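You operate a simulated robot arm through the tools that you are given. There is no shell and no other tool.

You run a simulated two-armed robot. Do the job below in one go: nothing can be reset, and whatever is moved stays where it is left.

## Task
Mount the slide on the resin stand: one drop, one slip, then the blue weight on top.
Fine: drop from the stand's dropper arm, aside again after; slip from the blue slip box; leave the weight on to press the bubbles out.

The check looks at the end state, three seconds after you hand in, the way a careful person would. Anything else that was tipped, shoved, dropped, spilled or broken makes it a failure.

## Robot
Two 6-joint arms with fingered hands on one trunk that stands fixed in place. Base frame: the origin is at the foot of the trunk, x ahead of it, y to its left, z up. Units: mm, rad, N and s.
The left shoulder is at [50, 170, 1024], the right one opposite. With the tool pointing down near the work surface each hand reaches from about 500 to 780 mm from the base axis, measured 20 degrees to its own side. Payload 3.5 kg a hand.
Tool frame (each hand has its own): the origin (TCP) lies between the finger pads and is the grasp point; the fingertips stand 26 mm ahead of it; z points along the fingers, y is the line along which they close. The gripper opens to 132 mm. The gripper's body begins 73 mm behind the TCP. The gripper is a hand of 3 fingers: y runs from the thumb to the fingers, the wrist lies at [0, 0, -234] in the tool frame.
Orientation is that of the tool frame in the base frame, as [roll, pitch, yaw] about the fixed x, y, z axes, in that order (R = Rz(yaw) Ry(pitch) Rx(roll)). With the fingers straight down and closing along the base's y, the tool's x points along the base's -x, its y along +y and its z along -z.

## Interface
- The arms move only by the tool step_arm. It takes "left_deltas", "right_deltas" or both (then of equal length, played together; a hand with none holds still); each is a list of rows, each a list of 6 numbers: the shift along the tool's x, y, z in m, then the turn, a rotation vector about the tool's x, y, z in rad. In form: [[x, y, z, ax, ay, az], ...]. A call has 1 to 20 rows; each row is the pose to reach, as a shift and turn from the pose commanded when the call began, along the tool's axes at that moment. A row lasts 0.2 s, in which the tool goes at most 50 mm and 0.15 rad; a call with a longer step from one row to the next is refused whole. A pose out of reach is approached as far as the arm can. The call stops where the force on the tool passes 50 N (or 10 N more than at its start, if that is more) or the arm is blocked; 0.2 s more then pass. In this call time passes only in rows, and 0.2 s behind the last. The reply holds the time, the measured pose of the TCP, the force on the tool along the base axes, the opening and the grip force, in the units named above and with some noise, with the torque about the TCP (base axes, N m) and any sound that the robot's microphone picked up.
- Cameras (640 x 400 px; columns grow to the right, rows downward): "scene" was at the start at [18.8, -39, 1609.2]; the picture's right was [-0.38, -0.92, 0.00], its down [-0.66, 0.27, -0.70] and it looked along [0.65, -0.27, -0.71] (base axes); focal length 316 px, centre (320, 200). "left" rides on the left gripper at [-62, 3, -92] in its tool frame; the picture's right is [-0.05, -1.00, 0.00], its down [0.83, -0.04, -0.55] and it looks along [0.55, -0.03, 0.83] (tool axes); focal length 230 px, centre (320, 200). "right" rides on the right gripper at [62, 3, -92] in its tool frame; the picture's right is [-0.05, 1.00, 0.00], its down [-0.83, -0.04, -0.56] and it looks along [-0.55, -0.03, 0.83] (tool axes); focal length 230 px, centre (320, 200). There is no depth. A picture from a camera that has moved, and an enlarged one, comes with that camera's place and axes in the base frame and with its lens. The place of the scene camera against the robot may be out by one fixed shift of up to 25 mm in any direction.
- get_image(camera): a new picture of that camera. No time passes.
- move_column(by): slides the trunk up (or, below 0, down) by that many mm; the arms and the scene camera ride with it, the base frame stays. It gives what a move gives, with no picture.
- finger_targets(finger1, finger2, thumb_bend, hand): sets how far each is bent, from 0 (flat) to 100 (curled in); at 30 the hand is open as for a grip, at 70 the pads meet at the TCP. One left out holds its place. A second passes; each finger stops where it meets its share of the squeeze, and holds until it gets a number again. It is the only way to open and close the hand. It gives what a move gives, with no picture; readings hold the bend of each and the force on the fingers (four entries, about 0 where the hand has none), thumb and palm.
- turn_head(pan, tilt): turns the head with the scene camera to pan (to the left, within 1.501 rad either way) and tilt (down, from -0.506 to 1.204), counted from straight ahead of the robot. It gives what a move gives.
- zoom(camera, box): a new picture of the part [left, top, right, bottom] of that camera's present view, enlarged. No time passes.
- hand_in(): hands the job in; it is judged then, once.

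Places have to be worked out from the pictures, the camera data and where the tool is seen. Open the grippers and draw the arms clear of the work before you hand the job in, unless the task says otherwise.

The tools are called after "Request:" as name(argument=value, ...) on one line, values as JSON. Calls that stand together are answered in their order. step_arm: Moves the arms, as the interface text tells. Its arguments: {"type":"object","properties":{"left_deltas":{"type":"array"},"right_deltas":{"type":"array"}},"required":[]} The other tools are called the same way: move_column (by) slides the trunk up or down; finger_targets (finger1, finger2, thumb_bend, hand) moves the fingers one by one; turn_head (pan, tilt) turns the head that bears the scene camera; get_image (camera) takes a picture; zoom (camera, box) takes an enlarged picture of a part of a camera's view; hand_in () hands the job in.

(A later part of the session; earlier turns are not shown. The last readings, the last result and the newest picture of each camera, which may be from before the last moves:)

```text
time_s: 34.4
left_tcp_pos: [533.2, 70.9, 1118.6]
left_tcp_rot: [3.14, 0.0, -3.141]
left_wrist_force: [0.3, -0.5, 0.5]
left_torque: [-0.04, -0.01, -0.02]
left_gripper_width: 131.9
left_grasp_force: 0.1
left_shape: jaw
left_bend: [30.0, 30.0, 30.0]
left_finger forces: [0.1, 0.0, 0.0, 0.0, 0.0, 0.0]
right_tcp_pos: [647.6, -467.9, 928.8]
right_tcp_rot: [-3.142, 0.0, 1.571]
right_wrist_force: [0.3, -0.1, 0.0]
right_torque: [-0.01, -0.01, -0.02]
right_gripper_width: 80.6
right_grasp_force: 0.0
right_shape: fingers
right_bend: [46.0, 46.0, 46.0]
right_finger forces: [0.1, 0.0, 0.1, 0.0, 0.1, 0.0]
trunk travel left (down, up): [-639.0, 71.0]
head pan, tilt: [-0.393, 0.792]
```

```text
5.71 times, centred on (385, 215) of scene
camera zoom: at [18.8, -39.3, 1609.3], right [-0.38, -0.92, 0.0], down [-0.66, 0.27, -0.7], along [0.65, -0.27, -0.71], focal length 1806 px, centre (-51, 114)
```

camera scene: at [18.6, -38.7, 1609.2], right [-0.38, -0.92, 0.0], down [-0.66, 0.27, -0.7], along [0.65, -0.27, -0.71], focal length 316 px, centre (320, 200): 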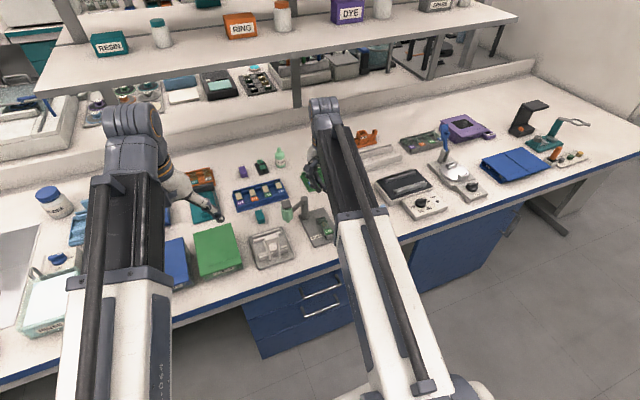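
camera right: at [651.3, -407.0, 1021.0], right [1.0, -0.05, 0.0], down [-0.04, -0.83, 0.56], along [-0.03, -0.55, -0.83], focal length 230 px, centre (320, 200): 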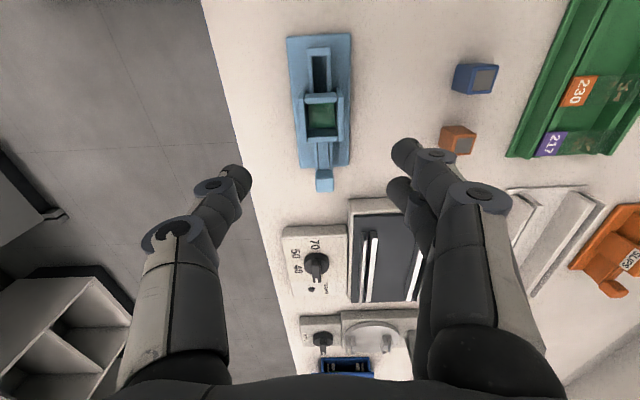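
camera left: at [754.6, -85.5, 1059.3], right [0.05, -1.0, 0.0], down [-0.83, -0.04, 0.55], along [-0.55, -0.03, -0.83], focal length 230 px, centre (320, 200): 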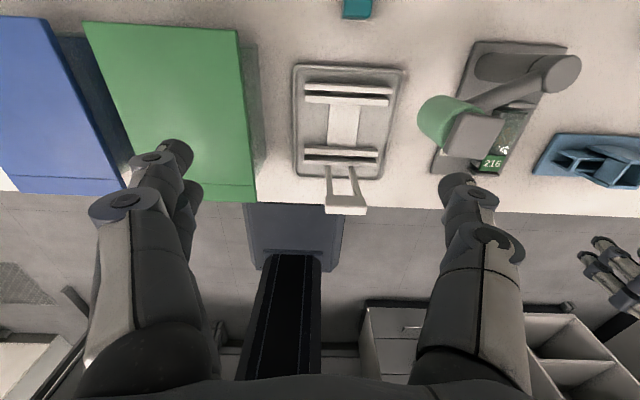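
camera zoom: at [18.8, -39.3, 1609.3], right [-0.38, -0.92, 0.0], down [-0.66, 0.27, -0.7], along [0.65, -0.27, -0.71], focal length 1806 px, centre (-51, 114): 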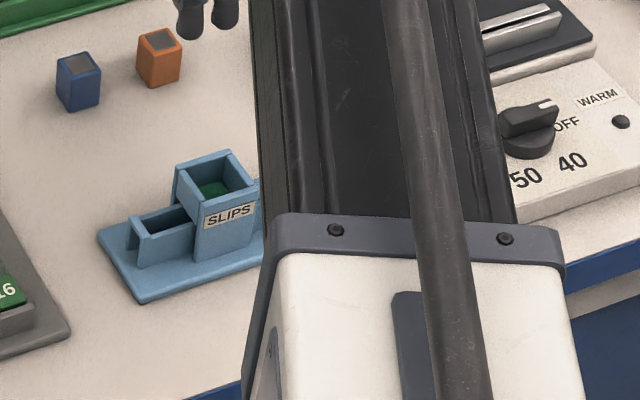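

The knob is about 19×17×18 mm centred near (650, −526.5, 804.5), with ~40 mm of travel before the magazine. I set the fingers part-open and move above it, offset so one finger and the thumb will grip it in x.

Request:
finger_targets(hand="right", finger1=57, finger2=57, thumb_bend=57)

Request:
step_arm(right_deltas=[[-0.023, 0.0008, 0.0, 0, 0, 0], [-0.047, 0.0016, 0.02, 0, 0, 0], [-0.07, 0.0024, 0.059, 0, 0, 0]])

Request:
get_image(camera="right")

Request:
zoom(camera="right", box=[220, 60, 420, 220])

```text
time_s: 35.4
left_tcp_pos: [533.6, 69.6, 1119.7]
left_tcp_rot: [-3.141, 0.002, 3.141]
left_wrist_force: [0.1, 1.3, -0.2]
left_torque: [0.02, 0.01, 0.03]
left_gripper_width: 132.0
left_grasp_force: 0.0
left_shape: jaw
left_bend: [30.0, 30.0, 30.0]
left_finger forces: [0.1, 0.0, 0.0, 0.0, 0.1, 0.0]
right_tcp_pos: [648.4, -469.3, 929.3]
right_tcp_rot: [3.141, 0.0, 1.572]
right_wrist_force: [1.0, 1.0, 0.0]
right_torque: [0.01, 0.03, 0.03]
right_gripper_width: 48.4
right_grasp_force: 0.0
right_shape: fingers
right_bend: [56.0, 56.0, 56.0]
right_finger forces: [0.1, 0.0, 0.1, 0.0, 0.0, 0.0]
trunk travel left (down, up): [-639.0, 71.0]
head pan, tilt: [-0.393, 0.792]
```

```text
time_s: 36.2
left_tcp_pos: [532.3, 70.3, 1119.6]
left_tcp_rot: [3.14, 0.0, -3.141]
left_wrist_force: [-0.1, -0.4, 0.2]
left_torque: [0.01, -0.02, 0.02]
left_gripper_width: 131.8
left_grasp_force: 0.0
left_shape: jaw
left_bend: [30.0, 30.0, 30.0]
left_finger forces: [0.1, 0.0, 0.1, 0.0, 0.0, 0.0]
right_tcp_pos: [642.6, -532.6, 871.3]
right_tcp_rot: [3.139, 0.001, 1.571]
right_wrist_force: [0.1, 0.0, -0.8]
right_torque: [0.01, 0.03, 0.0]
right_gripper_width: 48.4
right_grasp_force: 0.1
right_shape: fingers
right_bend: [56.0, 56.0, 56.0]
right_finger forces: [0.1, 0.0, 0.1, 0.0, 0.0, 0.1]
right hand out of reach, approached as far as the arm can: row 3
trunk travel left (down, up): [-639.0, 71.0]
head pan, tilt: [-0.393, 0.792]
```

```text
taken
camera right: at [646.0, -471.1, 964.8], right [1.0, -0.05, 0.0], down [-0.04, -0.83, 0.56], along [-0.03, -0.56, -0.83], focal length 230 px, centre (320, 200)
```

right: 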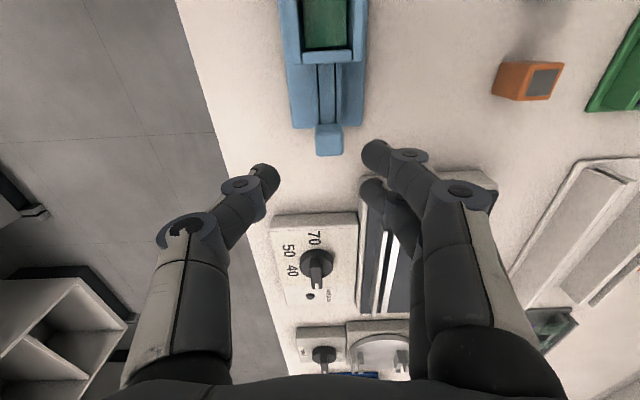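

```text
2.50 times, centred on (320, 140) of right
camera zoom: at [646.0, -471.1, 964.8], right [1.0, -0.05, 0.0], down [-0.04, -0.83, 0.56], along [-0.03, -0.56, -0.83], focal length 575 px, centre (320, 350)
```

zoom: 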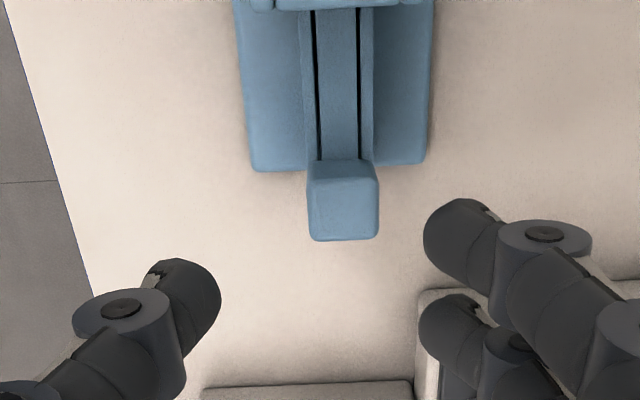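

The pose was slightly out of reach (limit ~700 mm from shoulder). I tilt the hand outward by 0.14 rad so the wrist comes inboard, staying above the knob.

Request:
step_arm(right_deltas=[[0.003, 0, 0, 0, -0.07, 0], [0.005, 0, 0, 0, -0.14, 0]])

Request:
zoom(camera="right", box=[220, 60, 420, 220])

```text
time_s: 36.8
left_tcp_pos: [532.8, 71.2, 1119.3]
left_tcp_rot: [3.141, 0.0, 3.141]
left_wrist_force: [0.5, -0.4, 0.2]
left_torque: [-0.02, -0.04, 0.0]
left_gripper_width: 132.0
left_grasp_force: 0.1
left_shape: jaw
left_bend: [30.0, 30.0, 30.0]
left_finger forces: [0.0, 0.0, 0.1, 0.0, 0.0, 0.0]
right_tcp_pos: [643.4, -526.7, 871.2]
right_tcp_rot: [-3.14, 0.142, 1.57]
right_wrist_force: [0.1, -0.7, -0.2]
right_torque: [-0.01, 0.0, 0.04]
right_gripper_width: 48.1
right_grasp_force: 0.1
right_shape: fingers
right_bend: [56.0, 56.0, 56.0]
right_finger forces: [0.0, 0.0, 0.0, 0.0, 0.1, 0.0]
trunk travel left (down, up): [-639.0, 71.0]
head pan, tilt: [-0.393, 0.792]
```

```text
2.50 times, centred on (320, 140) of right
camera zoom: at [646.4, -453.5, 954.5], right [1.0, -0.05, 0.01], down [-0.04, -0.74, 0.67], along [-0.03, -0.67, -0.75], focal length 575 px, centre (320, 350)
```

zoom: 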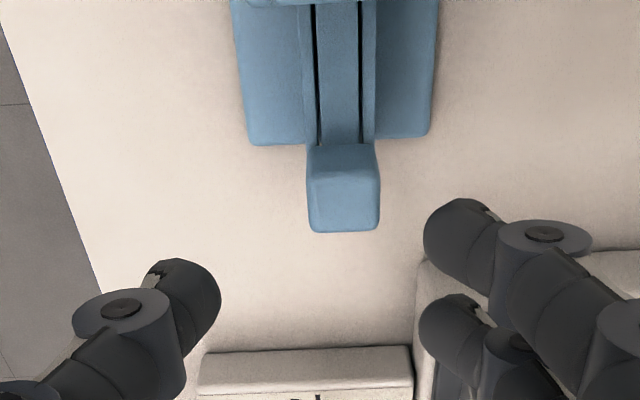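

Tilted and in reach; the knob centre reads (649.6, −525.3). I line up x and descend so the tips flank the knob.

Request:
step_arm(right_deltas=[[0, 0.0066, 0.01, 0, 0, 0], [0, 0.0066, 0.022, 0, 0, 0], [0, 0.0066, 0.034, 0, 0, 0], [0, 0.0066, 0.045, 0, 0, 0]])

Request:
zoom(camera="right", box=[220, 80, 420, 240])

Request:
zoom(camera="scene", box=[340, 170, 430, 250])

```text
time_s: 37.8
left_tcp_pos: [532.3, 71.8, 1118.9]
left_tcp_rot: [3.14, 0.0, 3.141]
left_wrist_force: [-0.4, -0.4, -0.2]
left_torque: [0.01, 0.05, -0.01]
left_gripper_width: 132.1
left_grasp_force: 0.0
left_shape: jaw
left_bend: [30.0, 30.0, 30.0]
left_finger forces: [0.0, 0.0, 0.1, 0.1, 0.1, 0.1]
right_tcp_pos: [649.0, -534.9, 827.4]
right_tcp_rot: [-3.141, 0.139, 1.57]
right_wrist_force: [-0.3, -1.0, -0.3]
right_torque: [-0.02, 0.02, -0.02]
right_gripper_width: 48.5
right_grasp_force: 0.1
right_shape: fingers
right_bend: [56.0, 56.0, 56.0]
right_finger forces: [0.1, 0.0, 0.0, 0.0, 0.0, 0.0]
trunk travel left (down, up): [-639.0, 71.0]
head pan, tilt: [-0.393, 0.792]
```

```text
2.50 times, centred on (320, 160) of right
camera zoom: at [653.2, -460.8, 909.9], right [1.0, -0.05, 0.01], down [-0.04, -0.74, 0.67], along [-0.03, -0.67, -0.75], focal length 575 px, centre (320, 300)
```

zoom: 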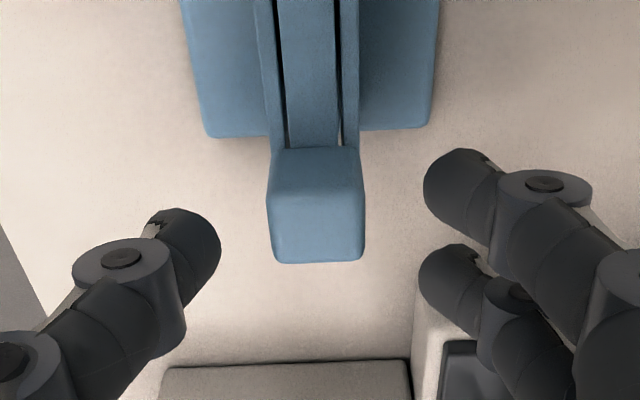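

```text
5.00 times, centred on (385, 210) of scene
camera zoom: at [18.9, -39.1, 1609.2], right [-0.38, -0.92, 0.0], down [-0.66, 0.27, -0.7], along [0.65, -0.27, -0.71], focal length 1580 px, centre (-5, 150)
```

zoom: 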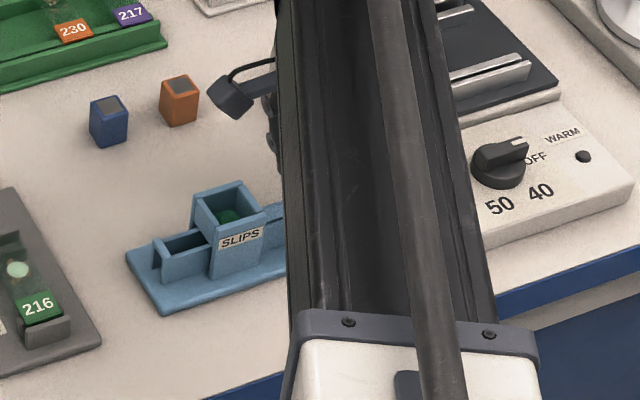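

The tips flank the knob at mid height, thumb and fingers about symmetric. I close on it.

Request:
finger_targets(hand="right", finger1=68, finger2=68, thumb_bend=68)

Request:
zoom(camera="right", box=[220, 80, 420, 240])

```text
time_s: 38.8
left_tcp_pos: [533.4, 70.4, 1118.4]
left_tcp_rot: [3.14, 0.0, 3.14]
left_wrist_force: [-1.0, 0.2, -0.3]
left_torque: [0.0, -0.01, 0.0]
left_gripper_width: 132.1
left_grasp_force: 0.0
left_shape: jaw
left_bend: [30.0, 30.0, 30.0]
left_finger forces: [0.0, 0.1, 0.0, 0.0, 0.0, 0.0]
right_tcp_pos: [649.7, -534.4, 826.5]
right_tcp_rot: [-3.141, 0.141, 1.571]
right_wrist_force: [-1.2, 0.4, -1.6]
right_torque: [-0.01, -0.01, -0.01]
right_gripper_width: 20.0
right_grasp_force: 3.1
right_shape: fingers
right_bend: [65.0, 68.0, 66.0]
right_finger forces: [2.2, 0.1, 0.0, 0.0, 3.4, 0.1]
trunk travel left (down, up): [-639.0, 71.0]
head pan, tilt: [-0.393, 0.792]
```

```text
2.50 times, centred on (320, 160) of right
camera zoom: at [653.1, -460.7, 910.1], right [1.0, -0.05, 0.01], down [-0.04, -0.75, 0.67], along [-0.03, -0.67, -0.75], focal length 575 px, centre (320, 300)
```

zoom: 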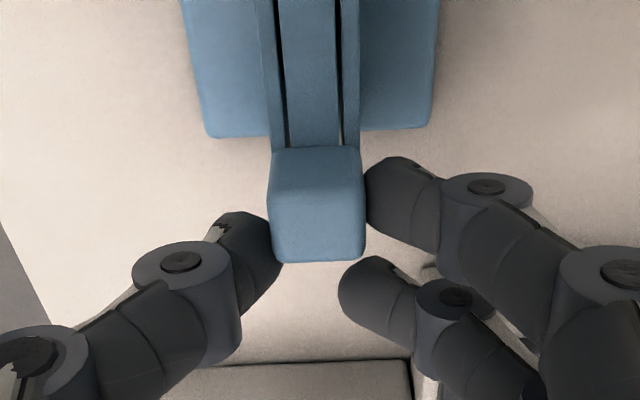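

Finger1 and thumb hold the knob (2–3 N), with finger2 behind it. I drag it toward +y by 30 mm slowly.

Request:
step_arm(right_deltas=[[0.003, 0, -0.0004, 0, 0, 0], [0.006, 0, -0.0008, 0, 0, 0], [0.009, 0, -0.0013, 0, 0, 0], [0.012, 0, -0.0017, 0, 0, 0], [0.015, 0, -0.0021, 0, 0, 0], [0.018, 0, -0.0025, 0, 0, 0], [0.021, 0, -0.003, 0, 0, 0], [0.024, 0, -0.0034, 0, 0, 0], [0.027, 0, -0.0038, 0, 0, 0], [0.0297, 0, -0.0042, 0, 0, 0]])

Request:
zoom(camera="right", box=[220, 0, 420, 240])

Request:
zoom(camera="scene", box=[340, 180, 410, 250])

```text
time_s: 41.0
left_tcp_pos: [533.2, 69.9, 1119.2]
left_tcp_rot: [3.139, 0.0, 3.141]
left_wrist_force: [0.7, -0.1, 0.3]
left_torque: [0.0, 0.0, 0.0]
left_gripper_width: 131.9
left_grasp_force: 0.0
left_shape: jaw
left_bend: [30.0, 30.0, 30.0]
left_finger forces: [0.0, 0.0, 0.0, 0.0, 0.0, 0.0]
right_tcp_pos: [649.3, -504.4, 826.6]
right_tcp_rot: [3.141, 0.141, 1.571]
right_wrist_force: [0.3, -3.4, -0.2]
right_torque: [-0.09, -0.04, -0.05]
right_gripper_width: 20.0
right_grasp_force: 3.3
right_shape: fingers
right_bend: [65.0, 68.0, 66.0]
right_finger forces: [3.2, 0.0, 0.0, 0.1, 3.1, 0.1]
trunk travel left (down, up): [-639.0, 71.0]
head pan, tilt: [-0.393, 0.792]
```

```text
1.67 times, centred on (320, 120) of right
camera zoom: at [652.7, -430.2, 909.9], right [1.0, -0.05, 0.01], down [-0.04, -0.74, 0.67], along [-0.03, -0.67, -0.75], focal length 384 px, centre (320, 333)
```

zoom: 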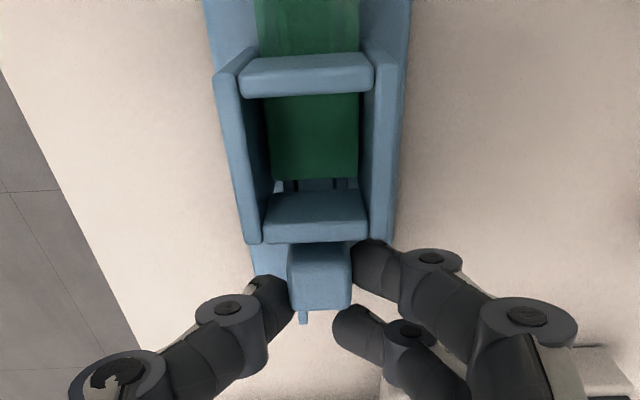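

```text
5.71 times, centred on (375, 215) of scene
camera zoom: at [18.8, -39.3, 1609.2], right [-0.38, -0.92, 0.0], down [-0.66, 0.27, -0.7], along [0.65, -0.27, -0.71], focal length 1806 px, centre (6, 114)
```

zoom: 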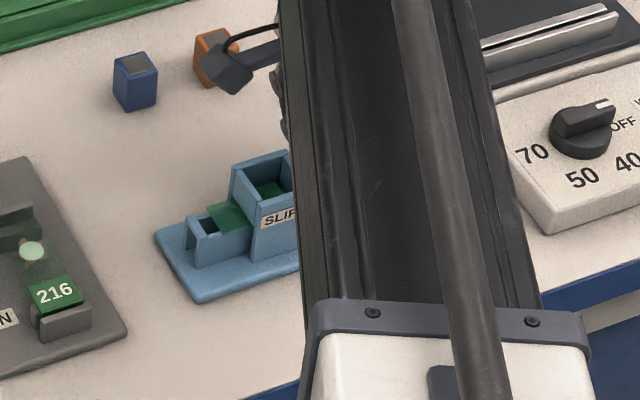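

The slip (green) is sliding out over the rails. I push 4 more mm in small steps, watching force.

Request:
step_arm(right_deltas=[[0.001, 0, -0.0001, 0, 0, 0], [0.002, 0, -0.0003, 0, 0, 0], [0.003, 0, -0.0004, 0, 0, 0], [0.004, 0, -0.0006, 0, 0, 0]])

Request:
zoom(camera="right", box=[240, 0, 400, 220])

Request:
zoom(camera="scene", box=[350, 190, 390, 230])

```text
time_s: 42.0
left_tcp_pos: [532.3, 70.3, 1120.0]
left_tcp_rot: [3.141, 0.0, -3.141]
left_wrist_force: [0.6, -0.1, 0.2]
left_torque: [-0.01, -0.05, -0.02]
left_gripper_width: 132.0
left_grasp_force: 0.1
left_shape: jaw
left_bend: [30.0, 30.0, 30.0]
left_finger forces: [0.0, 0.0, 0.0, 0.0, 0.0, 0.0]
right_tcp_pos: [650.1, -500.1, 827.0]
right_tcp_rot: [3.141, 0.141, 1.572]
right_wrist_force: [-0.4, -2.9, 2.4]
right_torque: [-0.07, 0.03, -0.05]
right_gripper_width: 19.9
right_grasp_force: 3.8
right_shape: fingers
right_bend: [65.0, 68.0, 66.0]
right_finger forces: [2.9, 0.0, 0.0, 0.0, 3.9, 0.0]
trunk travel left (down, up): [-639.0, 71.0]
head pan, tilt: [-0.393, 0.792]
```

```text
1.82 times, centred on (320, 110) of right
camera zoom: at [652.8, -426.5, 909.5], right [1.0, -0.05, 0.01], down [-0.04, -0.74, 0.67], along [-0.03, -0.67, -0.75], focal length 418 px, centre (320, 364)
```

zoom: 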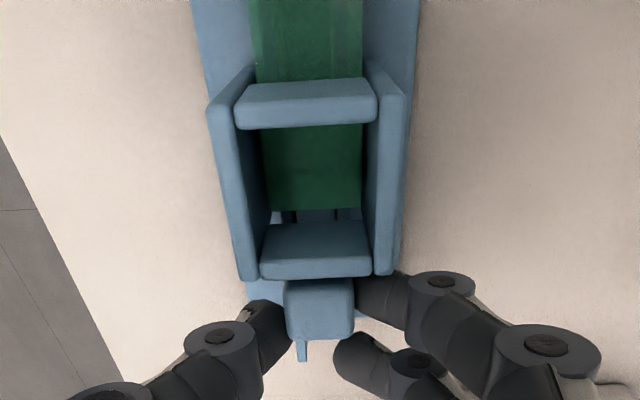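

```text
10.00 times, centred on (370, 210) of scene
camera zoom: at [18.6, -39.3, 1609.3], right [-0.38, -0.92, 0.0], down [-0.66, 0.27, -0.7], along [0.65, -0.27, -0.71], focal length 3161 px, centre (-180, 100)
```

zoom: 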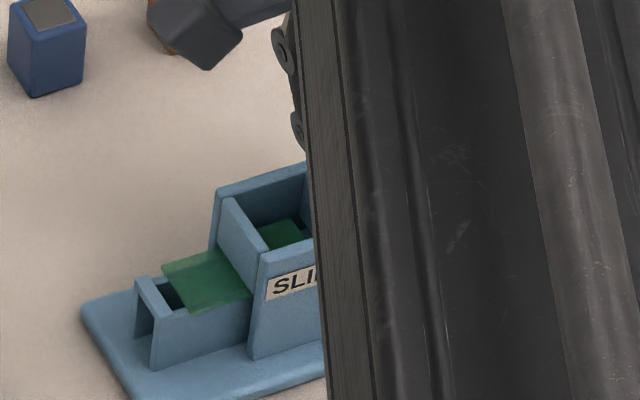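

The slip is out about 24 mm, just about clear of the magazine wall. To finish the stroke, I open, back off behind the knob, and close the fingers to push it the last few millimetres.

Request:
finger_targets(hand="right", finger1=56, finger2=56, thumb_bend=56)

Request:
step_arm(right_deltas=[[-0.008, 0, 0.0001, 0, 0, 0], [-0.016, 0, 0.0003, 0, 0, 0], [-0.0262, 0, 0.0004, 0, 0, 0]])

Request:
finger_targets(hand="right", finger1=70, finger2=70, thumb_bend=70)

Request:
zoom(camera="right", box=[240, 0, 400, 220])

```text
time_s: 43.0
left_tcp_pos: [532.5, 69.9, 1120.2]
left_tcp_rot: [3.138, 0.0, 3.141]
left_wrist_force: [-0.2, -0.5, 0.6]
left_torque: [0.01, -0.01, 0.03]
left_gripper_width: 132.0
left_grasp_force: 0.1
left_shape: jaw
left_bend: [30.0, 30.0, 30.0]
left_finger forces: [0.0, 0.1, 0.0, 0.1, 0.0, 0.0]
right_tcp_pos: [650.0, -499.0, 826.3]
right_tcp_rot: [-3.141, 0.14, 1.57]
right_wrist_force: [-0.1, -0.8, 0.4]
right_torque: [0.01, -0.01, -0.02]
right_gripper_width: 47.3
right_grasp_force: 0.0
right_shape: fingers
right_bend: [56.0, 56.0, 56.0]
right_finger forces: [0.0, 0.0, 0.0, 0.0, 0.0, 0.1]
trunk travel left (down, up): [-639.0, 71.0]
head pan, tilt: [-0.393, 0.792]
```

```text
time_s: 43.8
left_tcp_pos: [533.8, 69.3, 1118.5]
left_tcp_rot: [3.139, 0.0, 3.141]
left_wrist_force: [0.3, 0.1, 1.0]
left_torque: [-0.01, 0.02, -0.01]
left_gripper_width: 131.8
left_grasp_force: 0.0
left_shape: jaw
left_bend: [30.0, 30.0, 30.0]
left_finger forces: [0.1, 0.0, 0.0, 0.1, 0.0, 0.1]
right_tcp_pos: [649.4, -525.6, 829.6]
right_tcp_rot: [-3.141, 0.138, 1.57]
right_wrist_force: [0.5, 0.4, -0.5]
right_torque: [-0.01, -0.01, -0.03]
right_gripper_width: 47.3
right_grasp_force: 0.1
right_shape: fingers
right_bend: [56.0, 56.0, 56.0]
right_finger forces: [0.0, 0.0, 0.0, 0.0, 0.1, 0.1]
trunk travel left (down, up): [-639.0, 71.0]
head pan, tilt: [-0.393, 0.792]
```

```text
time_s: 44.8
left_tcp_pos: [532.6, 70.1, 1119.6]
left_tcp_rot: [3.14, -0.001, -3.141]
left_wrist_force: [0.0, -0.1, 0.5]
left_torque: [-0.01, -0.01, -0.01]
left_gripper_width: 131.7
left_grasp_force: 0.0
left_shape: jaw
left_bend: [30.0, 30.0, 30.0]
left_finger forces: [0.0, 0.0, 0.1, 0.1, 0.0, 0.0]
right_tcp_pos: [650.5, -525.2, 829.9]
right_tcp_rot: [-3.141, 0.139, 1.571]
right_wrist_force: [-0.3, -0.3, -1.8]
right_torque: [0.0, -0.01, -0.04]
right_gripper_width: 19.3
right_grasp_force: 5.6
right_shape: fingers
right_bend: [65.0, 67.0, 67.0]
right_finger forces: [3.8, 2.2, 0.0, 0.0, 6.5, 0.0]
trunk travel left (down, up): [-639.0, 71.0]
head pan, tilt: [-0.393, 0.792]
```

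```text
1.82 times, centred on (320, 110) of right
camera zoom: at [653.3, -451.7, 912.4], right [1.0, -0.05, 0.01], down [-0.04, -0.75, 0.67], along [-0.03, -0.67, -0.75], focal length 418 px, centre (320, 364)
```

zoom: 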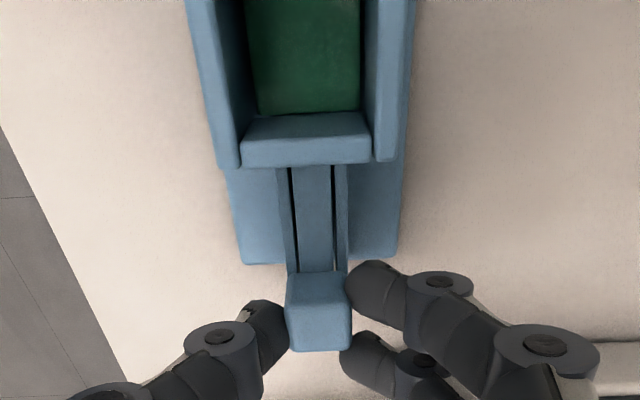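

The knob has a spring return and is back home, so I must not push again. I release it and lift away to look at the dispensed slip.

Request:
finger_targets(hand="right", finger1=52, finger2=52, thumb_bend=52)

Request:
step_arm(right_deltas=[[0, 0, -0.03, 0, 0, 0], [0, 0, -0.06, 0, 0, 0], [0.015, 0, -0.1, 0, 0.05, 0], [0.05, 0, -0.11, 0, 0.1, 0], [0.09, 0, -0.11, 0, 0.14, 0]])

Request:
get_image(camera="right")

Request:
zoom(camera="right", box=[260, 20, 380, 200])

```text
time_s: 45.8
left_tcp_pos: [533.1, 70.4, 1119.9]
left_tcp_rot: [3.139, -0.001, 3.141]
left_wrist_force: [-0.4, -0.3, -0.5]
left_torque: [0.0, 0.01, 0.01]
left_gripper_width: 131.8
left_grasp_force: 0.0
left_shape: jaw
left_bend: [30.0, 30.0, 30.0]
left_finger forces: [0.1, 0.0, 0.0, 0.1, 0.0, 0.0]
right_tcp_pos: [649.9, -525.0, 830.2]
right_tcp_rot: [-3.141, 0.14, 1.57]
right_wrist_force: [0.0, -0.2, 0.1]
right_torque: [0.01, -0.02, 0.04]
right_gripper_width: 60.4
right_grasp_force: 0.1
right_shape: fingers
right_bend: [52.0, 52.0, 52.0]
right_finger forces: [0.1, 0.0, 0.0, 0.0, 0.1, 0.0]
trunk travel left (down, up): [-639.0, 71.0]
head pan, tilt: [-0.393, 0.792]
```

```text
time_s: 47.0
left_tcp_pos: [532.6, 70.8, 1119.1]
left_tcp_rot: [3.141, 0.0, -3.14]
left_wrist_force: [0.0, -0.8, -1.4]
left_torque: [0.01, -0.03, -0.01]
left_gripper_width: 132.2
left_grasp_force: 0.1
left_shape: jaw
left_bend: [30.0, 30.0, 30.0]
left_finger forces: [0.0, 0.1, 0.0, 0.0, 0.0, 0.1]
right_tcp_pos: [648.7, -422.9, 929.3]
right_tcp_rot: [3.142, 0.0, 1.571]
right_wrist_force: [0.0, 0.0, 0.7]
right_torque: [0.01, -0.01, 0.03]
right_gripper_width: 60.6
right_grasp_force: 0.0
right_shape: fingers
right_bend: [52.0, 52.0, 52.0]
right_finger forces: [0.0, 0.0, 0.0, 0.1, 0.0, 0.0]
trunk travel left (down, up): [-639.0, 71.0]
head pan, tilt: [-0.393, 0.792]
```

```text
taken
camera right: at [653.3, -360.4, 1021.8], right [1.0, -0.05, 0.0], down [-0.04, -0.83, 0.56], along [-0.03, -0.55, -0.83], focal length 230 px, centre (320, 200)
```

right: 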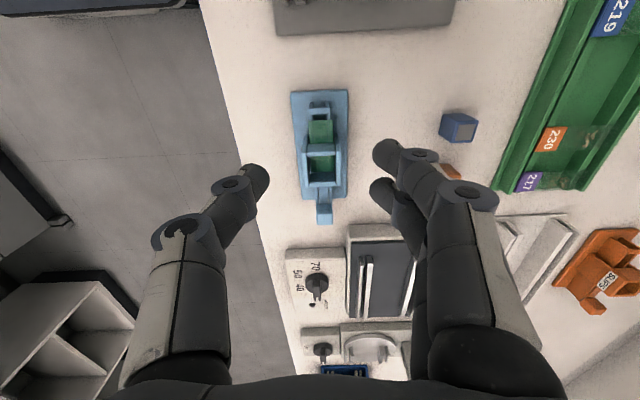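

```text
2.22 times, centred on (320, 110) of right
camera zoom: at [653.3, -360.4, 1021.8], right [1.0, -0.05, 0.0], down [-0.04, -0.83, 0.56], along [-0.03, -0.55, -0.83], focal length 511 px, centre (320, 400)
```

zoom: 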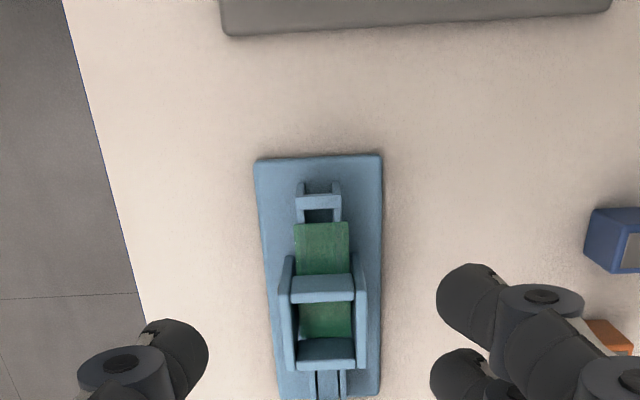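

Request:
zoom(camera="right", box=[290, 90, 350, 190])

Request:
zoom(camera="scene", box=[350, 190, 400, 240])

```text
4.00 times, centred on (320, 140) of right
camera zoom: at [653.3, -360.4, 1021.8], right [1.0, -0.05, 0.0], down [-0.04, -0.83, 0.56], along [-0.03, -0.55, -0.83], focal length 920 px, centre (320, 440)
```

zoom: 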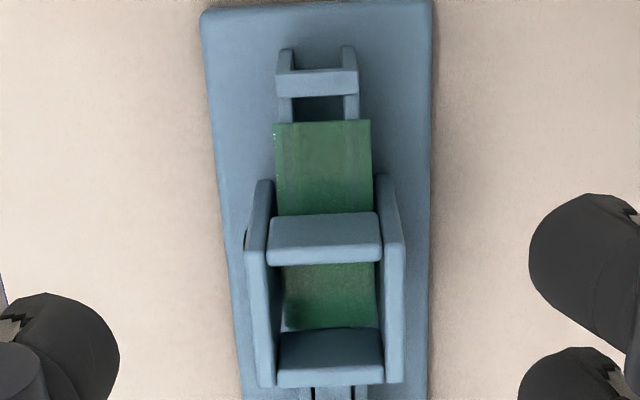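

```text
8.00 times, centred on (375, 215) of scene
camera zoom: at [18.8, -38.8, 1609.3], right [-0.38, -0.92, 0.0], down [-0.66, 0.27, -0.7], along [0.65, -0.27, -0.71], focal length 2529 px, centre (-120, 80)
```

zoom: 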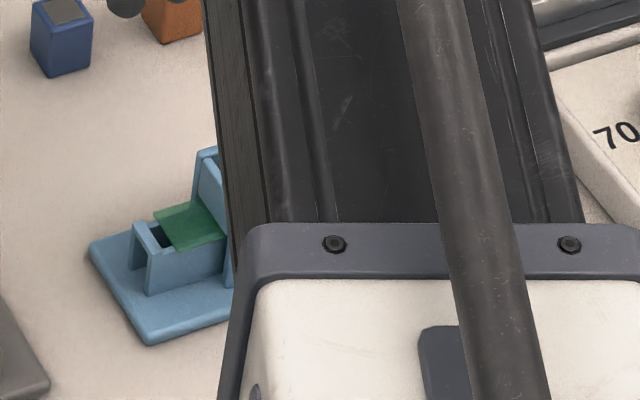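

The slip rests on the rails: leading edge y≈−417.6, x from 638.4 to 662.1 (≈24 mm). I'll grip it with thumb and finger2 opposed (hand yawed 0.3 rad, finger1 kept open), so first I set that pose above it.

Request:
finger_targets(hand="right", finger1=42, finger2=57, thumb_bend=57)

Request:
step_arm(right_deltas=[[0.001, 0, 0.02, 0, 0, -0.1], [0.002, 0, 0.04, 0, 0, -0.2], [0.002, 0, 0.069, 0, 0, -0.3]])

Request:
get_image(camera="right")

Request:
zoom(camera="right", box=[220, 80, 420, 240])

```text
time_s: 48.0
left_tcp_pos: [534.0, 69.7, 1118.5]
left_tcp_rot: [3.139, -0.001, 3.141]
left_wrist_force: [0.4, 0.7, -0.5]
left_torque: [-0.02, 0.0, 0.04]
left_gripper_width: 131.8
left_grasp_force: 0.0
left_shape: jaw
left_bend: [30.0, 30.0, 30.0]
left_finger forces: [0.0, 0.1, 0.0, 0.1, 0.0, 0.0]
right_tcp_pos: [650.0, -422.4, 928.9]
right_tcp_rot: [-3.141, 0.001, 1.571]
right_wrist_force: [1.0, -1.3, 0.0]
right_torque: [-0.02, -0.01, 0.01]
right_gripper_width: 71.0
right_grasp_force: 0.1
right_shape: fingers
right_bend: [42.0, 56.0, 56.0]
right_finger forces: [0.0, 0.1, 0.0, 0.0, 0.0, 0.1]
trunk travel left (down, up): [-639.0, 71.0]
head pan, tilt: [-0.393, 0.792]
```

```text
time_s: 48.8
left_tcp_pos: [533.3, 69.4, 1119.3]
left_tcp_rot: [3.139, 0.001, -3.141]
left_wrist_force: [-0.7, -0.1, -0.6]
left_torque: [0.03, -0.01, 0.0]
left_gripper_width: 132.1
left_grasp_force: 0.1
left_shape: jaw
left_bend: [30.0, 30.0, 30.0]
left_finger forces: [0.0, 0.0, 0.1, 0.0, 0.1, 0.1]
right_tcp_pos: [649.2, -419.1, 857.9]
right_tcp_rot: [-3.141, 0.001, 1.873]
right_wrist_force: [-0.1, -0.2, -1.4]
right_torque: [0.02, -0.02, 0.02]
right_gripper_width: 71.1
right_grasp_force: 0.0
right_shape: fingers
right_bend: [42.0, 56.0, 56.0]
right_finger forces: [0.1, 0.0, 0.1, 0.0, 0.1, 0.1]
trunk travel left (down, up): [-639.0, 71.0]
head pan, tilt: [-0.393, 0.792]
```

```text
taken
camera right: at [634.0, -360.3, 950.6], right [0.97, 0.25, 0.0], down [0.21, -0.81, 0.56], along [0.14, -0.54, -0.83], focal length 230 px, centre (320, 200)
```

right: 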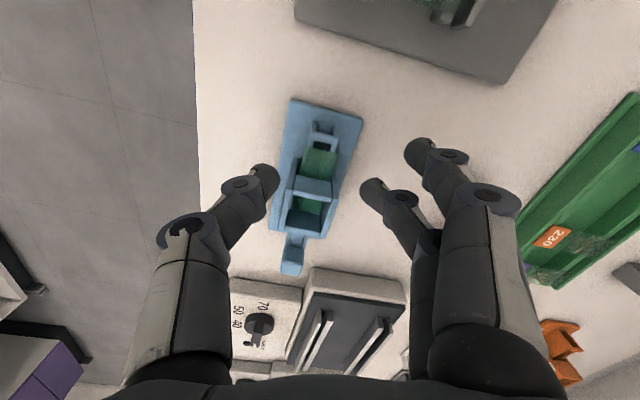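

```text
2.50 times, centred on (320, 160) of right
camera zoom: at [634.0, -360.3, 950.6], right [0.97, 0.25, 0.0], down [0.21, -0.81, 0.56], along [0.14, -0.54, -0.83], focal length 575 px, centre (320, 300)
```

zoom: 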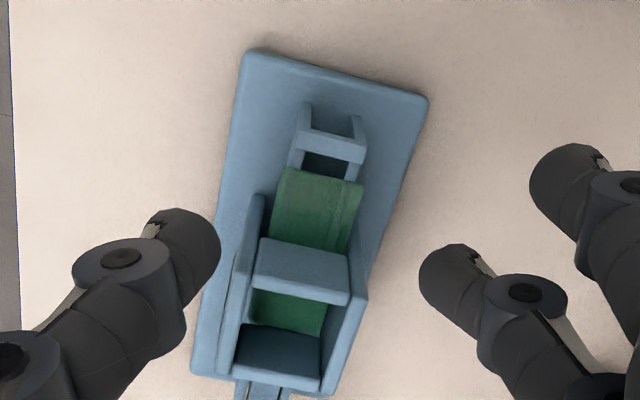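

Finger1 is out of the way; the slip's leading edge computes to y≈−418.4, x 639–661. I descend to just above gripping height and check.

Request:
step_arm(right_deltas=[[-0.0016, -0.0012, 0.012, 0, 0, 0], [-0.0016, -0.0012, 0.024, 0, 0, 0], [-0.0016, -0.0012, 0.036, 0, 0, 0]])

Request:
zoom(camera="right", box=[240, 90, 400, 230])

```text
time_s: 49.6
left_tcp_pos: [533.4, 70.8, 1118.7]
left_tcp_rot: [3.139, 0.001, -3.14]
left_wrist_force: [0.2, -0.2, -0.5]
left_torque: [0.01, 0.02, 0.02]
left_gripper_width: 131.8
left_grasp_force: 0.1
left_shape: jaw
left_bend: [30.0, 30.0, 30.0]
left_finger forces: [0.0, 0.0, 0.0, 0.1, 0.0, 0.0]
right_tcp_pos: [649.6, -422.1, 822.7]
right_tcp_rot: [-3.141, 0.0, 1.871]
right_wrist_force: [0.0, -0.2, -0.3]
right_torque: [0.0, 0.03, 0.0]
right_gripper_width: 71.4
right_grasp_force: 0.1
right_shape: fingers
right_bend: [42.0, 56.0, 56.0]
right_finger forces: [0.1, 0.0, 0.0, 0.0, 0.0, 0.0]
trunk travel left (down, up): [-639.0, 71.0]
head pan, tilt: [-0.393, 0.792]
```

```text
2.86 times, centred on (320, 160) of right
camera zoom: at [634.1, -362.0, 914.4], right [0.97, 0.25, 0.0], down [0.2, -0.81, 0.56], along [0.14, -0.54, -0.83], focal length 657 px, centre (320, 314)
```

zoom: 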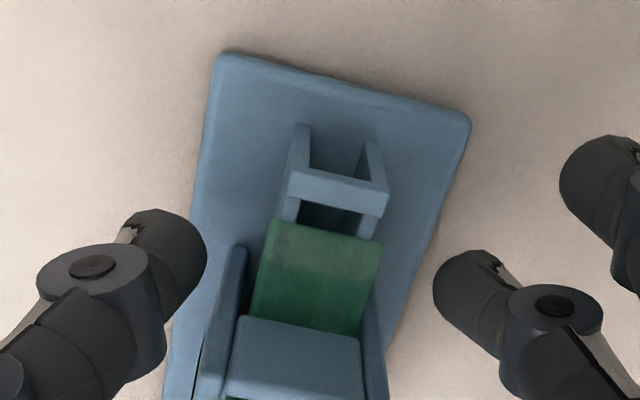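

Tips straddle the slip symmetrically about its visible centre. I descend the last 7 mm and close thumb and finger2 gently.

Request:
step_arm(right_deltas=[[-0.0003, -0.0008, 0.0035, 0, 0, 0], [-0.0003, -0.0008, 0.007, 0, 0, 0]])

Request:
finger_targets(hand="right", finger2=62, thumb_bend=62)

Request:
zoom(camera="right", box=[240, 90, 400, 230])

```text
time_s: 50.2
left_tcp_pos: [533.1, 70.6, 1118.7]
left_tcp_rot: [3.141, -0.001, 3.14]
left_wrist_force: [-0.8, 0.0, -0.1]
left_torque: [0.01, 0.0, 0.01]
left_gripper_width: 132.1
left_grasp_force: 0.1
left_shape: jaw
left_bend: [30.0, 30.0, 30.0]
left_finger forces: [0.1, 0.0, 0.0, 0.1, 0.1, 0.0]
right_tcp_pos: [647.8, -421.7, 816.6]
right_tcp_rot: [3.142, 0.001, 1.87]
right_wrist_force: [-0.3, 0.3, -0.2]
right_torque: [0.02, -0.02, 0.02]
right_gripper_width: 70.7
right_grasp_force: 0.0
right_shape: fingers
right_bend: [42.0, 56.0, 56.0]
right_finger forces: [0.1, 0.0, 0.0, 0.1, 0.0, 0.0]
trunk travel left (down, up): [-639.0, 71.0]
head pan, tilt: [-0.393, 0.792]
```

```text
time_s: 51.2
left_tcp_pos: [534.0, 71.1, 1118.3]
left_tcp_rot: [3.14, 0.002, -3.141]
left_wrist_force: [-0.7, -0.7, 0.0]
left_torque: [-0.01, -0.02, -0.05]
left_gripper_width: 131.9
left_grasp_force: 0.0
left_shape: jaw
left_bend: [30.0, 30.0, 30.0]
left_finger forces: [0.1, 0.0, 0.1, 0.0, 0.0, 0.1]
right_tcp_pos: [649.7, -421.4, 814.1]
right_tcp_rot: [3.141, 0.0, 1.871]
right_wrist_force: [-0.2, 0.2, 0.2]
right_torque: [0.03, 0.0, -0.02]
right_gripper_width: 61.4
right_grasp_force: 0.0
right_shape: fingers
right_bend: [42.0, 62.0, 62.0]
right_finger forces: [0.0, 0.1, 0.0, 0.0, 0.1, 0.1]
trunk travel left (down, up): [-639.0, 71.0]
head pan, tilt: [-0.393, 0.792]
```

```text
2.86 times, centred on (320, 160) of right
camera zoom: at [633.2, -362.2, 907.2], right [0.97, 0.25, 0.0], down [0.2, -0.81, 0.56], along [0.14, -0.54, -0.83], focal length 657 px, centre (320, 314)
```

zoom: 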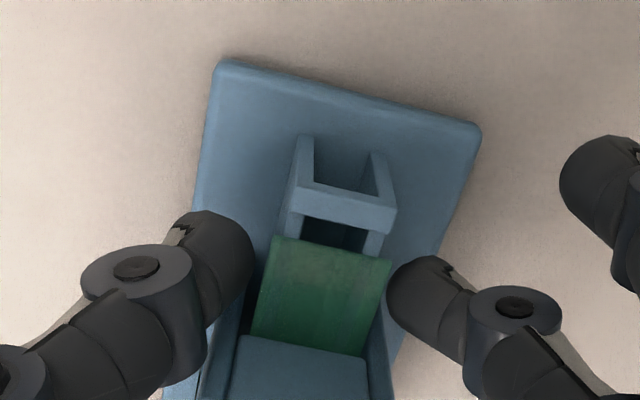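

Gaps are ~1.7 mm at the thumb and ~0.6 mm at finger2. I close a little more to make contact.

Request:
finger_targets(hand="right", finger2=64, thumb_bend=65)

Request:
zoom(camera="right", box=[240, 90, 400, 230])

```text
time_s: 52.2
left_tcp_pos: [533.4, 69.9, 1119.3]
left_tcp_rot: [3.139, 0.0, -3.141]
left_wrist_force: [-0.8, -0.6, -0.2]
left_torque: [-0.02, -0.01, -0.01]
left_gripper_width: 131.9
left_grasp_force: 0.0
left_shape: jaw
left_bend: [30.0, 30.0, 30.0]
left_finger forces: [0.0, 0.0, 0.0, 0.0, 0.0, 0.0]
right_tcp_pos: [647.8, -422.9, 815.1]
right_tcp_rot: [3.141, 0.001, 1.87]
right_wrist_force: [-0.1, 0.4, 0.4]
right_torque: [0.02, -0.02, -0.03]
right_gripper_width: 57.6
right_grasp_force: 1.1
right_shape: fingers
right_bend: [42.0, 63.0, 64.0]
right_finger forces: [0.0, 0.9, 0.1, 0.0, 0.9, 0.0]
trunk travel left (down, up): [-639.0, 71.0]
head pan, tilt: [-0.393, 0.792]
```

```text
2.86 times, centred on (320, 160) of right
camera zoom: at [633.2, -362.2, 907.2], right [0.97, 0.25, 0.0], down [0.2, -0.81, 0.56], along [0.14, -0.54, -0.83], focal length 657 px, centre (320, 314)
```

zoom: 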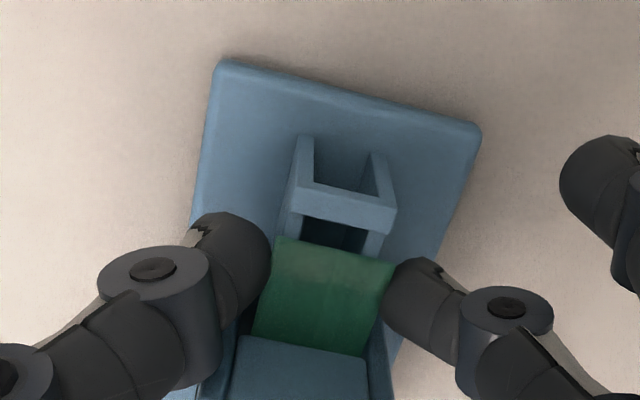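

Both contacts read 0.9 N. I firm the grip slightly, then slide the slip outward (+y) a few millimetres before lifting.

Request:
finger_targets(hand="right", finger2=65, thumb_bend=66)

Request:
step_arm(right_deltas=[[0.0014, 0.0004, 0, 0, 0, 0], [0.0029, 0.0009, 0, 0, 0, 0], [0.0048, 0.0015, 0, 0, 0, 0]])

Request:
zoom(camera="right", box=[240, 90, 400, 230])

```text
time_s: 53.2
left_tcp_pos: [532.8, 69.6, 1119.4]
left_tcp_rot: [3.138, 0.0, -3.14]
left_wrist_force: [-0.2, -0.8, -0.6]
left_torque: [0.03, -0.01, -0.01]
left_gripper_width: 131.9
left_grasp_force: 0.1
left_shape: jaw
left_bend: [30.0, 30.0, 30.0]
left_finger forces: [0.0, 0.0, 0.1, 0.0, 0.0, 0.0]
right_tcp_pos: [648.4, -421.5, 815.7]
right_tcp_rot: [-3.141, -0.002, 1.871]
right_wrist_force: [0.1, -0.2, -0.9]
right_torque: [-0.03, 0.0, 0.01]
right_gripper_width: 56.9
right_grasp_force: 1.6
right_shape: fingers
right_bend: [42.0, 63.0, 65.0]
right_finger forces: [0.1, 1.5, 0.0, 0.0, 1.6, 0.0]
trunk travel left (down, up): [-639.0, 71.0]
head pan, tilt: [-0.393, 0.792]
```

```text
time_s: 54.0
left_tcp_pos: [532.3, 69.5, 1118.8]
left_tcp_rot: [3.14, 0.001, -3.14]
left_wrist_force: [0.7, 0.4, 1.3]
left_torque: [0.0, 0.01, -0.01]
left_gripper_width: 132.1
left_grasp_force: 0.0
left_shape: jaw
left_bend: [30.0, 30.0, 30.0]
left_finger forces: [0.1, 0.0, 0.0, 0.0, 0.0, 0.0]
right_tcp_pos: [649.3, -417.6, 813.8]
right_tcp_rot: [-3.141, 0.0, 1.872]
right_wrist_force: [0.6, -0.5, 0.1]
right_torque: [-0.05, -0.01, -0.02]
right_gripper_width: 57.1
right_grasp_force: 1.6
right_shape: fingers
right_bend: [42.0, 63.0, 65.0]
right_finger forces: [0.0, 1.7, 0.0, 0.1, 1.6, 0.0]
trunk travel left (down, up): [-639.0, 71.0]
head pan, tilt: [-0.393, 0.792]
```

```text
2.86 times, centred on (320, 160) of right
camera zoom: at [633.5, -357.6, 907.0], right [0.97, 0.25, 0.0], down [0.2, -0.81, 0.56], along [0.14, -0.54, -0.83], focal length 657 px, centre (320, 314)
```

zoom: 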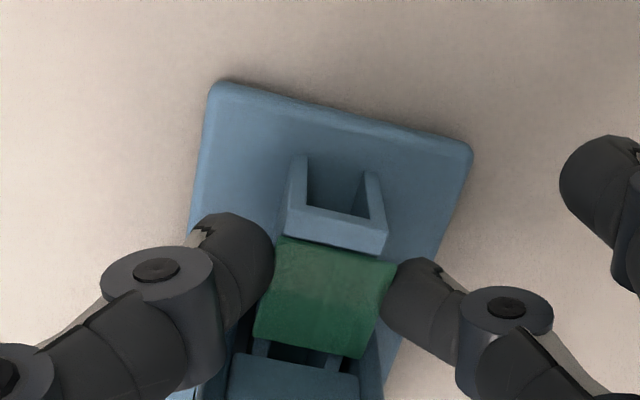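

The slip moved with the hand and is now fully clear of the magazine (about 24×23 mm). I lift it straight up slowly.

Request:
step_arm(right_deltas=[[0, 0, -0.004, 0, 0, 0], [0, 0, -0.01, 0, 0, 0], [0, 0, -0.02, 0, 0, 0], [0, 0, -0.035, 0, 0, 0], [0, 0, -0.05, 0, 0, 0]])

Request:
zoom(camera="right", box=[240, 90, 400, 230])

Request:
get_image(camera="right")

```text
time_s: 55.2
left_tcp_pos: [533.9, 71.2, 1118.5]
left_tcp_rot: [3.139, -0.001, -3.141]
left_wrist_force: [-0.6, -0.2, 0.2]
left_torque: [0.03, 0.02, 0.02]
left_gripper_width: 132.1
left_grasp_force: 0.1
left_shape: jaw
left_bend: [30.0, 30.0, 30.0]
left_finger forces: [0.0, 0.1, 0.0, 0.1, 0.0, 0.0]
right_tcp_pos: [647.7, -417.8, 863.3]
right_tcp_rot: [-3.14, -0.001, 1.872]
right_wrist_force: [0.0, -0.4, 0.6]
right_torque: [0.03, 0.0, 0.02]
right_gripper_width: 57.2
right_grasp_force: 2.0
right_shape: fingers
right_bend: [42.0, 63.0, 65.0]
right_finger forces: [0.0, 1.5, 0.0, 0.0, 1.6, 0.0]
trunk travel left (down, up): [-639.0, 71.0]
head pan, tilt: [-0.393, 0.792]
```

```text
2.86 times, centred on (320, 160) of right
camera zoom: at [632.8, -357.8, 956.3], right [0.97, 0.25, 0.0], down [0.2, -0.81, 0.56], along [0.14, -0.54, -0.83], focal length 657 px, centre (320, 314)
```

zoom: 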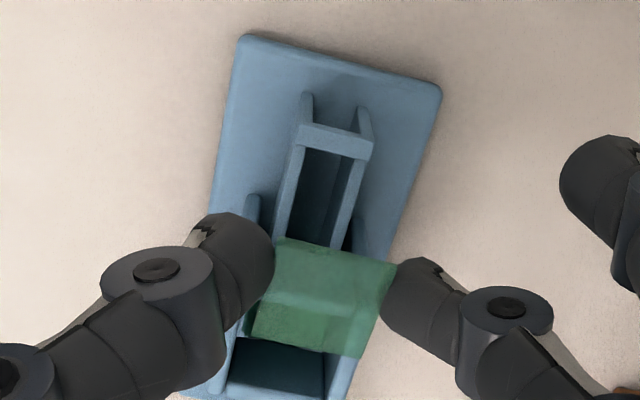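

```text
taken
camera right: at [632.8, -357.8, 956.3], right [0.97, 0.25, 0.0], down [0.2, -0.81, 0.56], along [0.14, -0.54, -0.83], focal length 230 px, centre (320, 200)
```

right: 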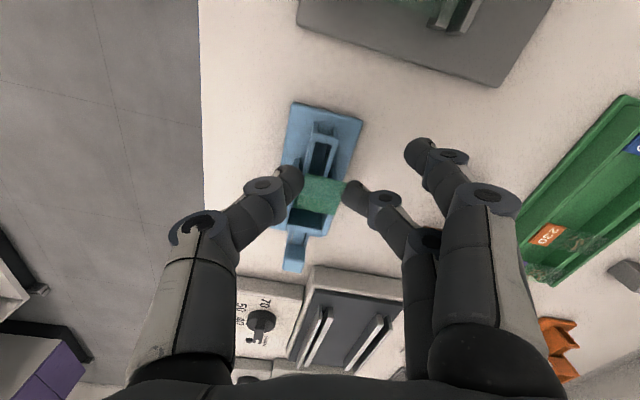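

The slip is firmly held and fully clear. I carry it to above the slide while turning the hand 90°, so its grip edges will straddle the slide's width.

Request:
step_arm(right_deltas=[[0.0064, 0.0036, 0, 0, 0, -0.112], [0.0128, 0.0073, 0, 0, 0, -0.224], [0.0192, 0.0109, 0, 0, 0, -0.337], [0.0256, 0.0145, 0, 0, 0, -0.449], [0.032, 0.0182, 0, 0, 0, -0.561], [0.0384, 0.0218, 0, 0, 0, -0.673], [0.0449, 0.0255, 0, 0, 0, -0.785], [0.0513, 0.0291, 0, 0, 0, -0.898], [0.0577, 0.0327, 0, 0, 0, -1.01], [0.0641, 0.0364, 0, 0, 0, -1.122], [0.0705, 0.04, 0, 0, 0, -1.234], [0.0769, 0.0436, 0, 0, 0, -1.346], [0.0833, 0.0473, 0, 0, 0, -1.459], [0.0897, 0.0509, 0, 0, 0, -1.571]])

Request:
get_image(camera="right")

Request:
zoom(camera="right", box=[240, 90, 400, 230])

Request:
zoom(camera="scene", box=[280, 170, 370, 250])

```text
time_s: 58.2
left_tcp_pos: [533.2, 70.0, 1118.7]
left_tcp_rot: [3.139, 0.0, -3.14]
left_wrist_force: [0.1, 0.7, -0.2]
left_torque: [-0.02, 0.01, 0.0]
left_gripper_width: 131.6
left_grasp_force: 0.1
left_shape: jaw
left_bend: [30.0, 30.0, 30.0]
left_finger forces: [0.0, 0.0, 0.0, 0.0, 0.1, 0.0]
right_tcp_pos: [670.5, -315.9, 864.2]
right_tcp_rot: [3.141, 0.0, -2.839]
right_wrist_force: [-0.1, 0.3, 0.2]
right_torque: [0.0, 0.01, -0.02]
right_gripper_width: 57.1
right_grasp_force: 1.5
right_shape: fingers
right_bend: [42.0, 63.0, 65.0]
right_finger forces: [0.1, 1.6, 0.0, 0.0, 1.6, 0.0]
trunk travel left (down, up): [-639.0, 71.0]
head pan, tilt: [-0.393, 0.792]
```

```text
taken
camera right: at [610.5, -331.4, 957.0], right [-0.25, 0.97, 0.0], down [0.81, 0.21, 0.56], along [0.54, 0.14, -0.83], focal length 230 px, centre (320, 200)
```

right: 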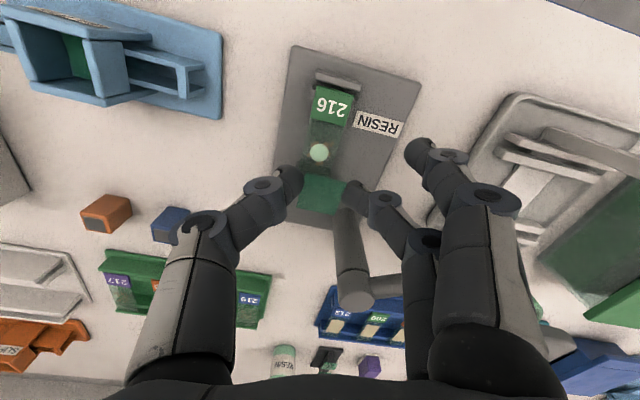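

```text
2.86 times, centred on (320, 160) of right
camera zoom: at [610.5, -331.4, 957.0], right [-0.25, 0.97, 0.0], down [0.81, 0.21, 0.56], along [0.54, 0.14, -0.83], focal length 657 px, centre (320, 314)
```

zoom: 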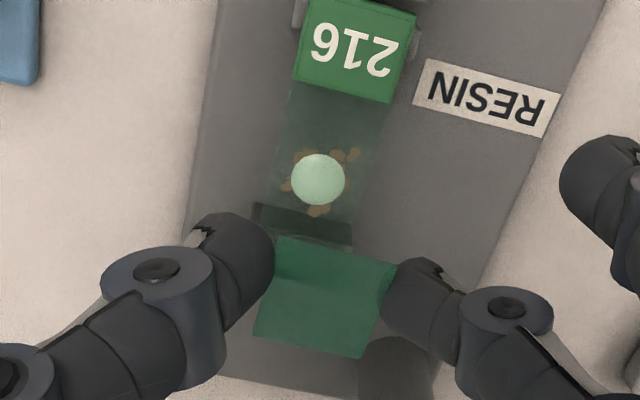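

```text
5.00 times, centred on (325, 210) of scene
camera zoom: at [18.8, -38.9, 1609.2], right [-0.38, -0.92, 0.0], down [-0.66, 0.27, -0.7], along [0.65, -0.27, -0.71], focal length 1580 px, centre (295, 150)
```

zoom: 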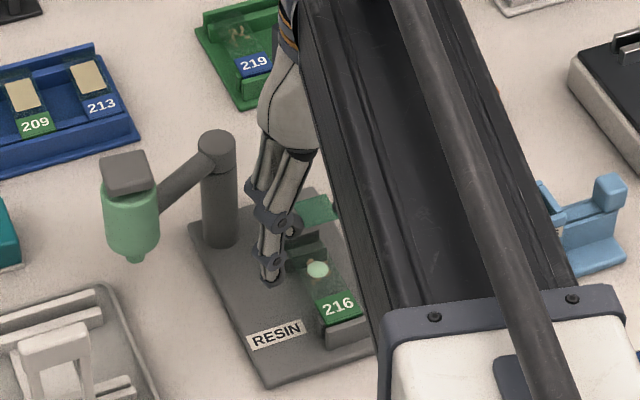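

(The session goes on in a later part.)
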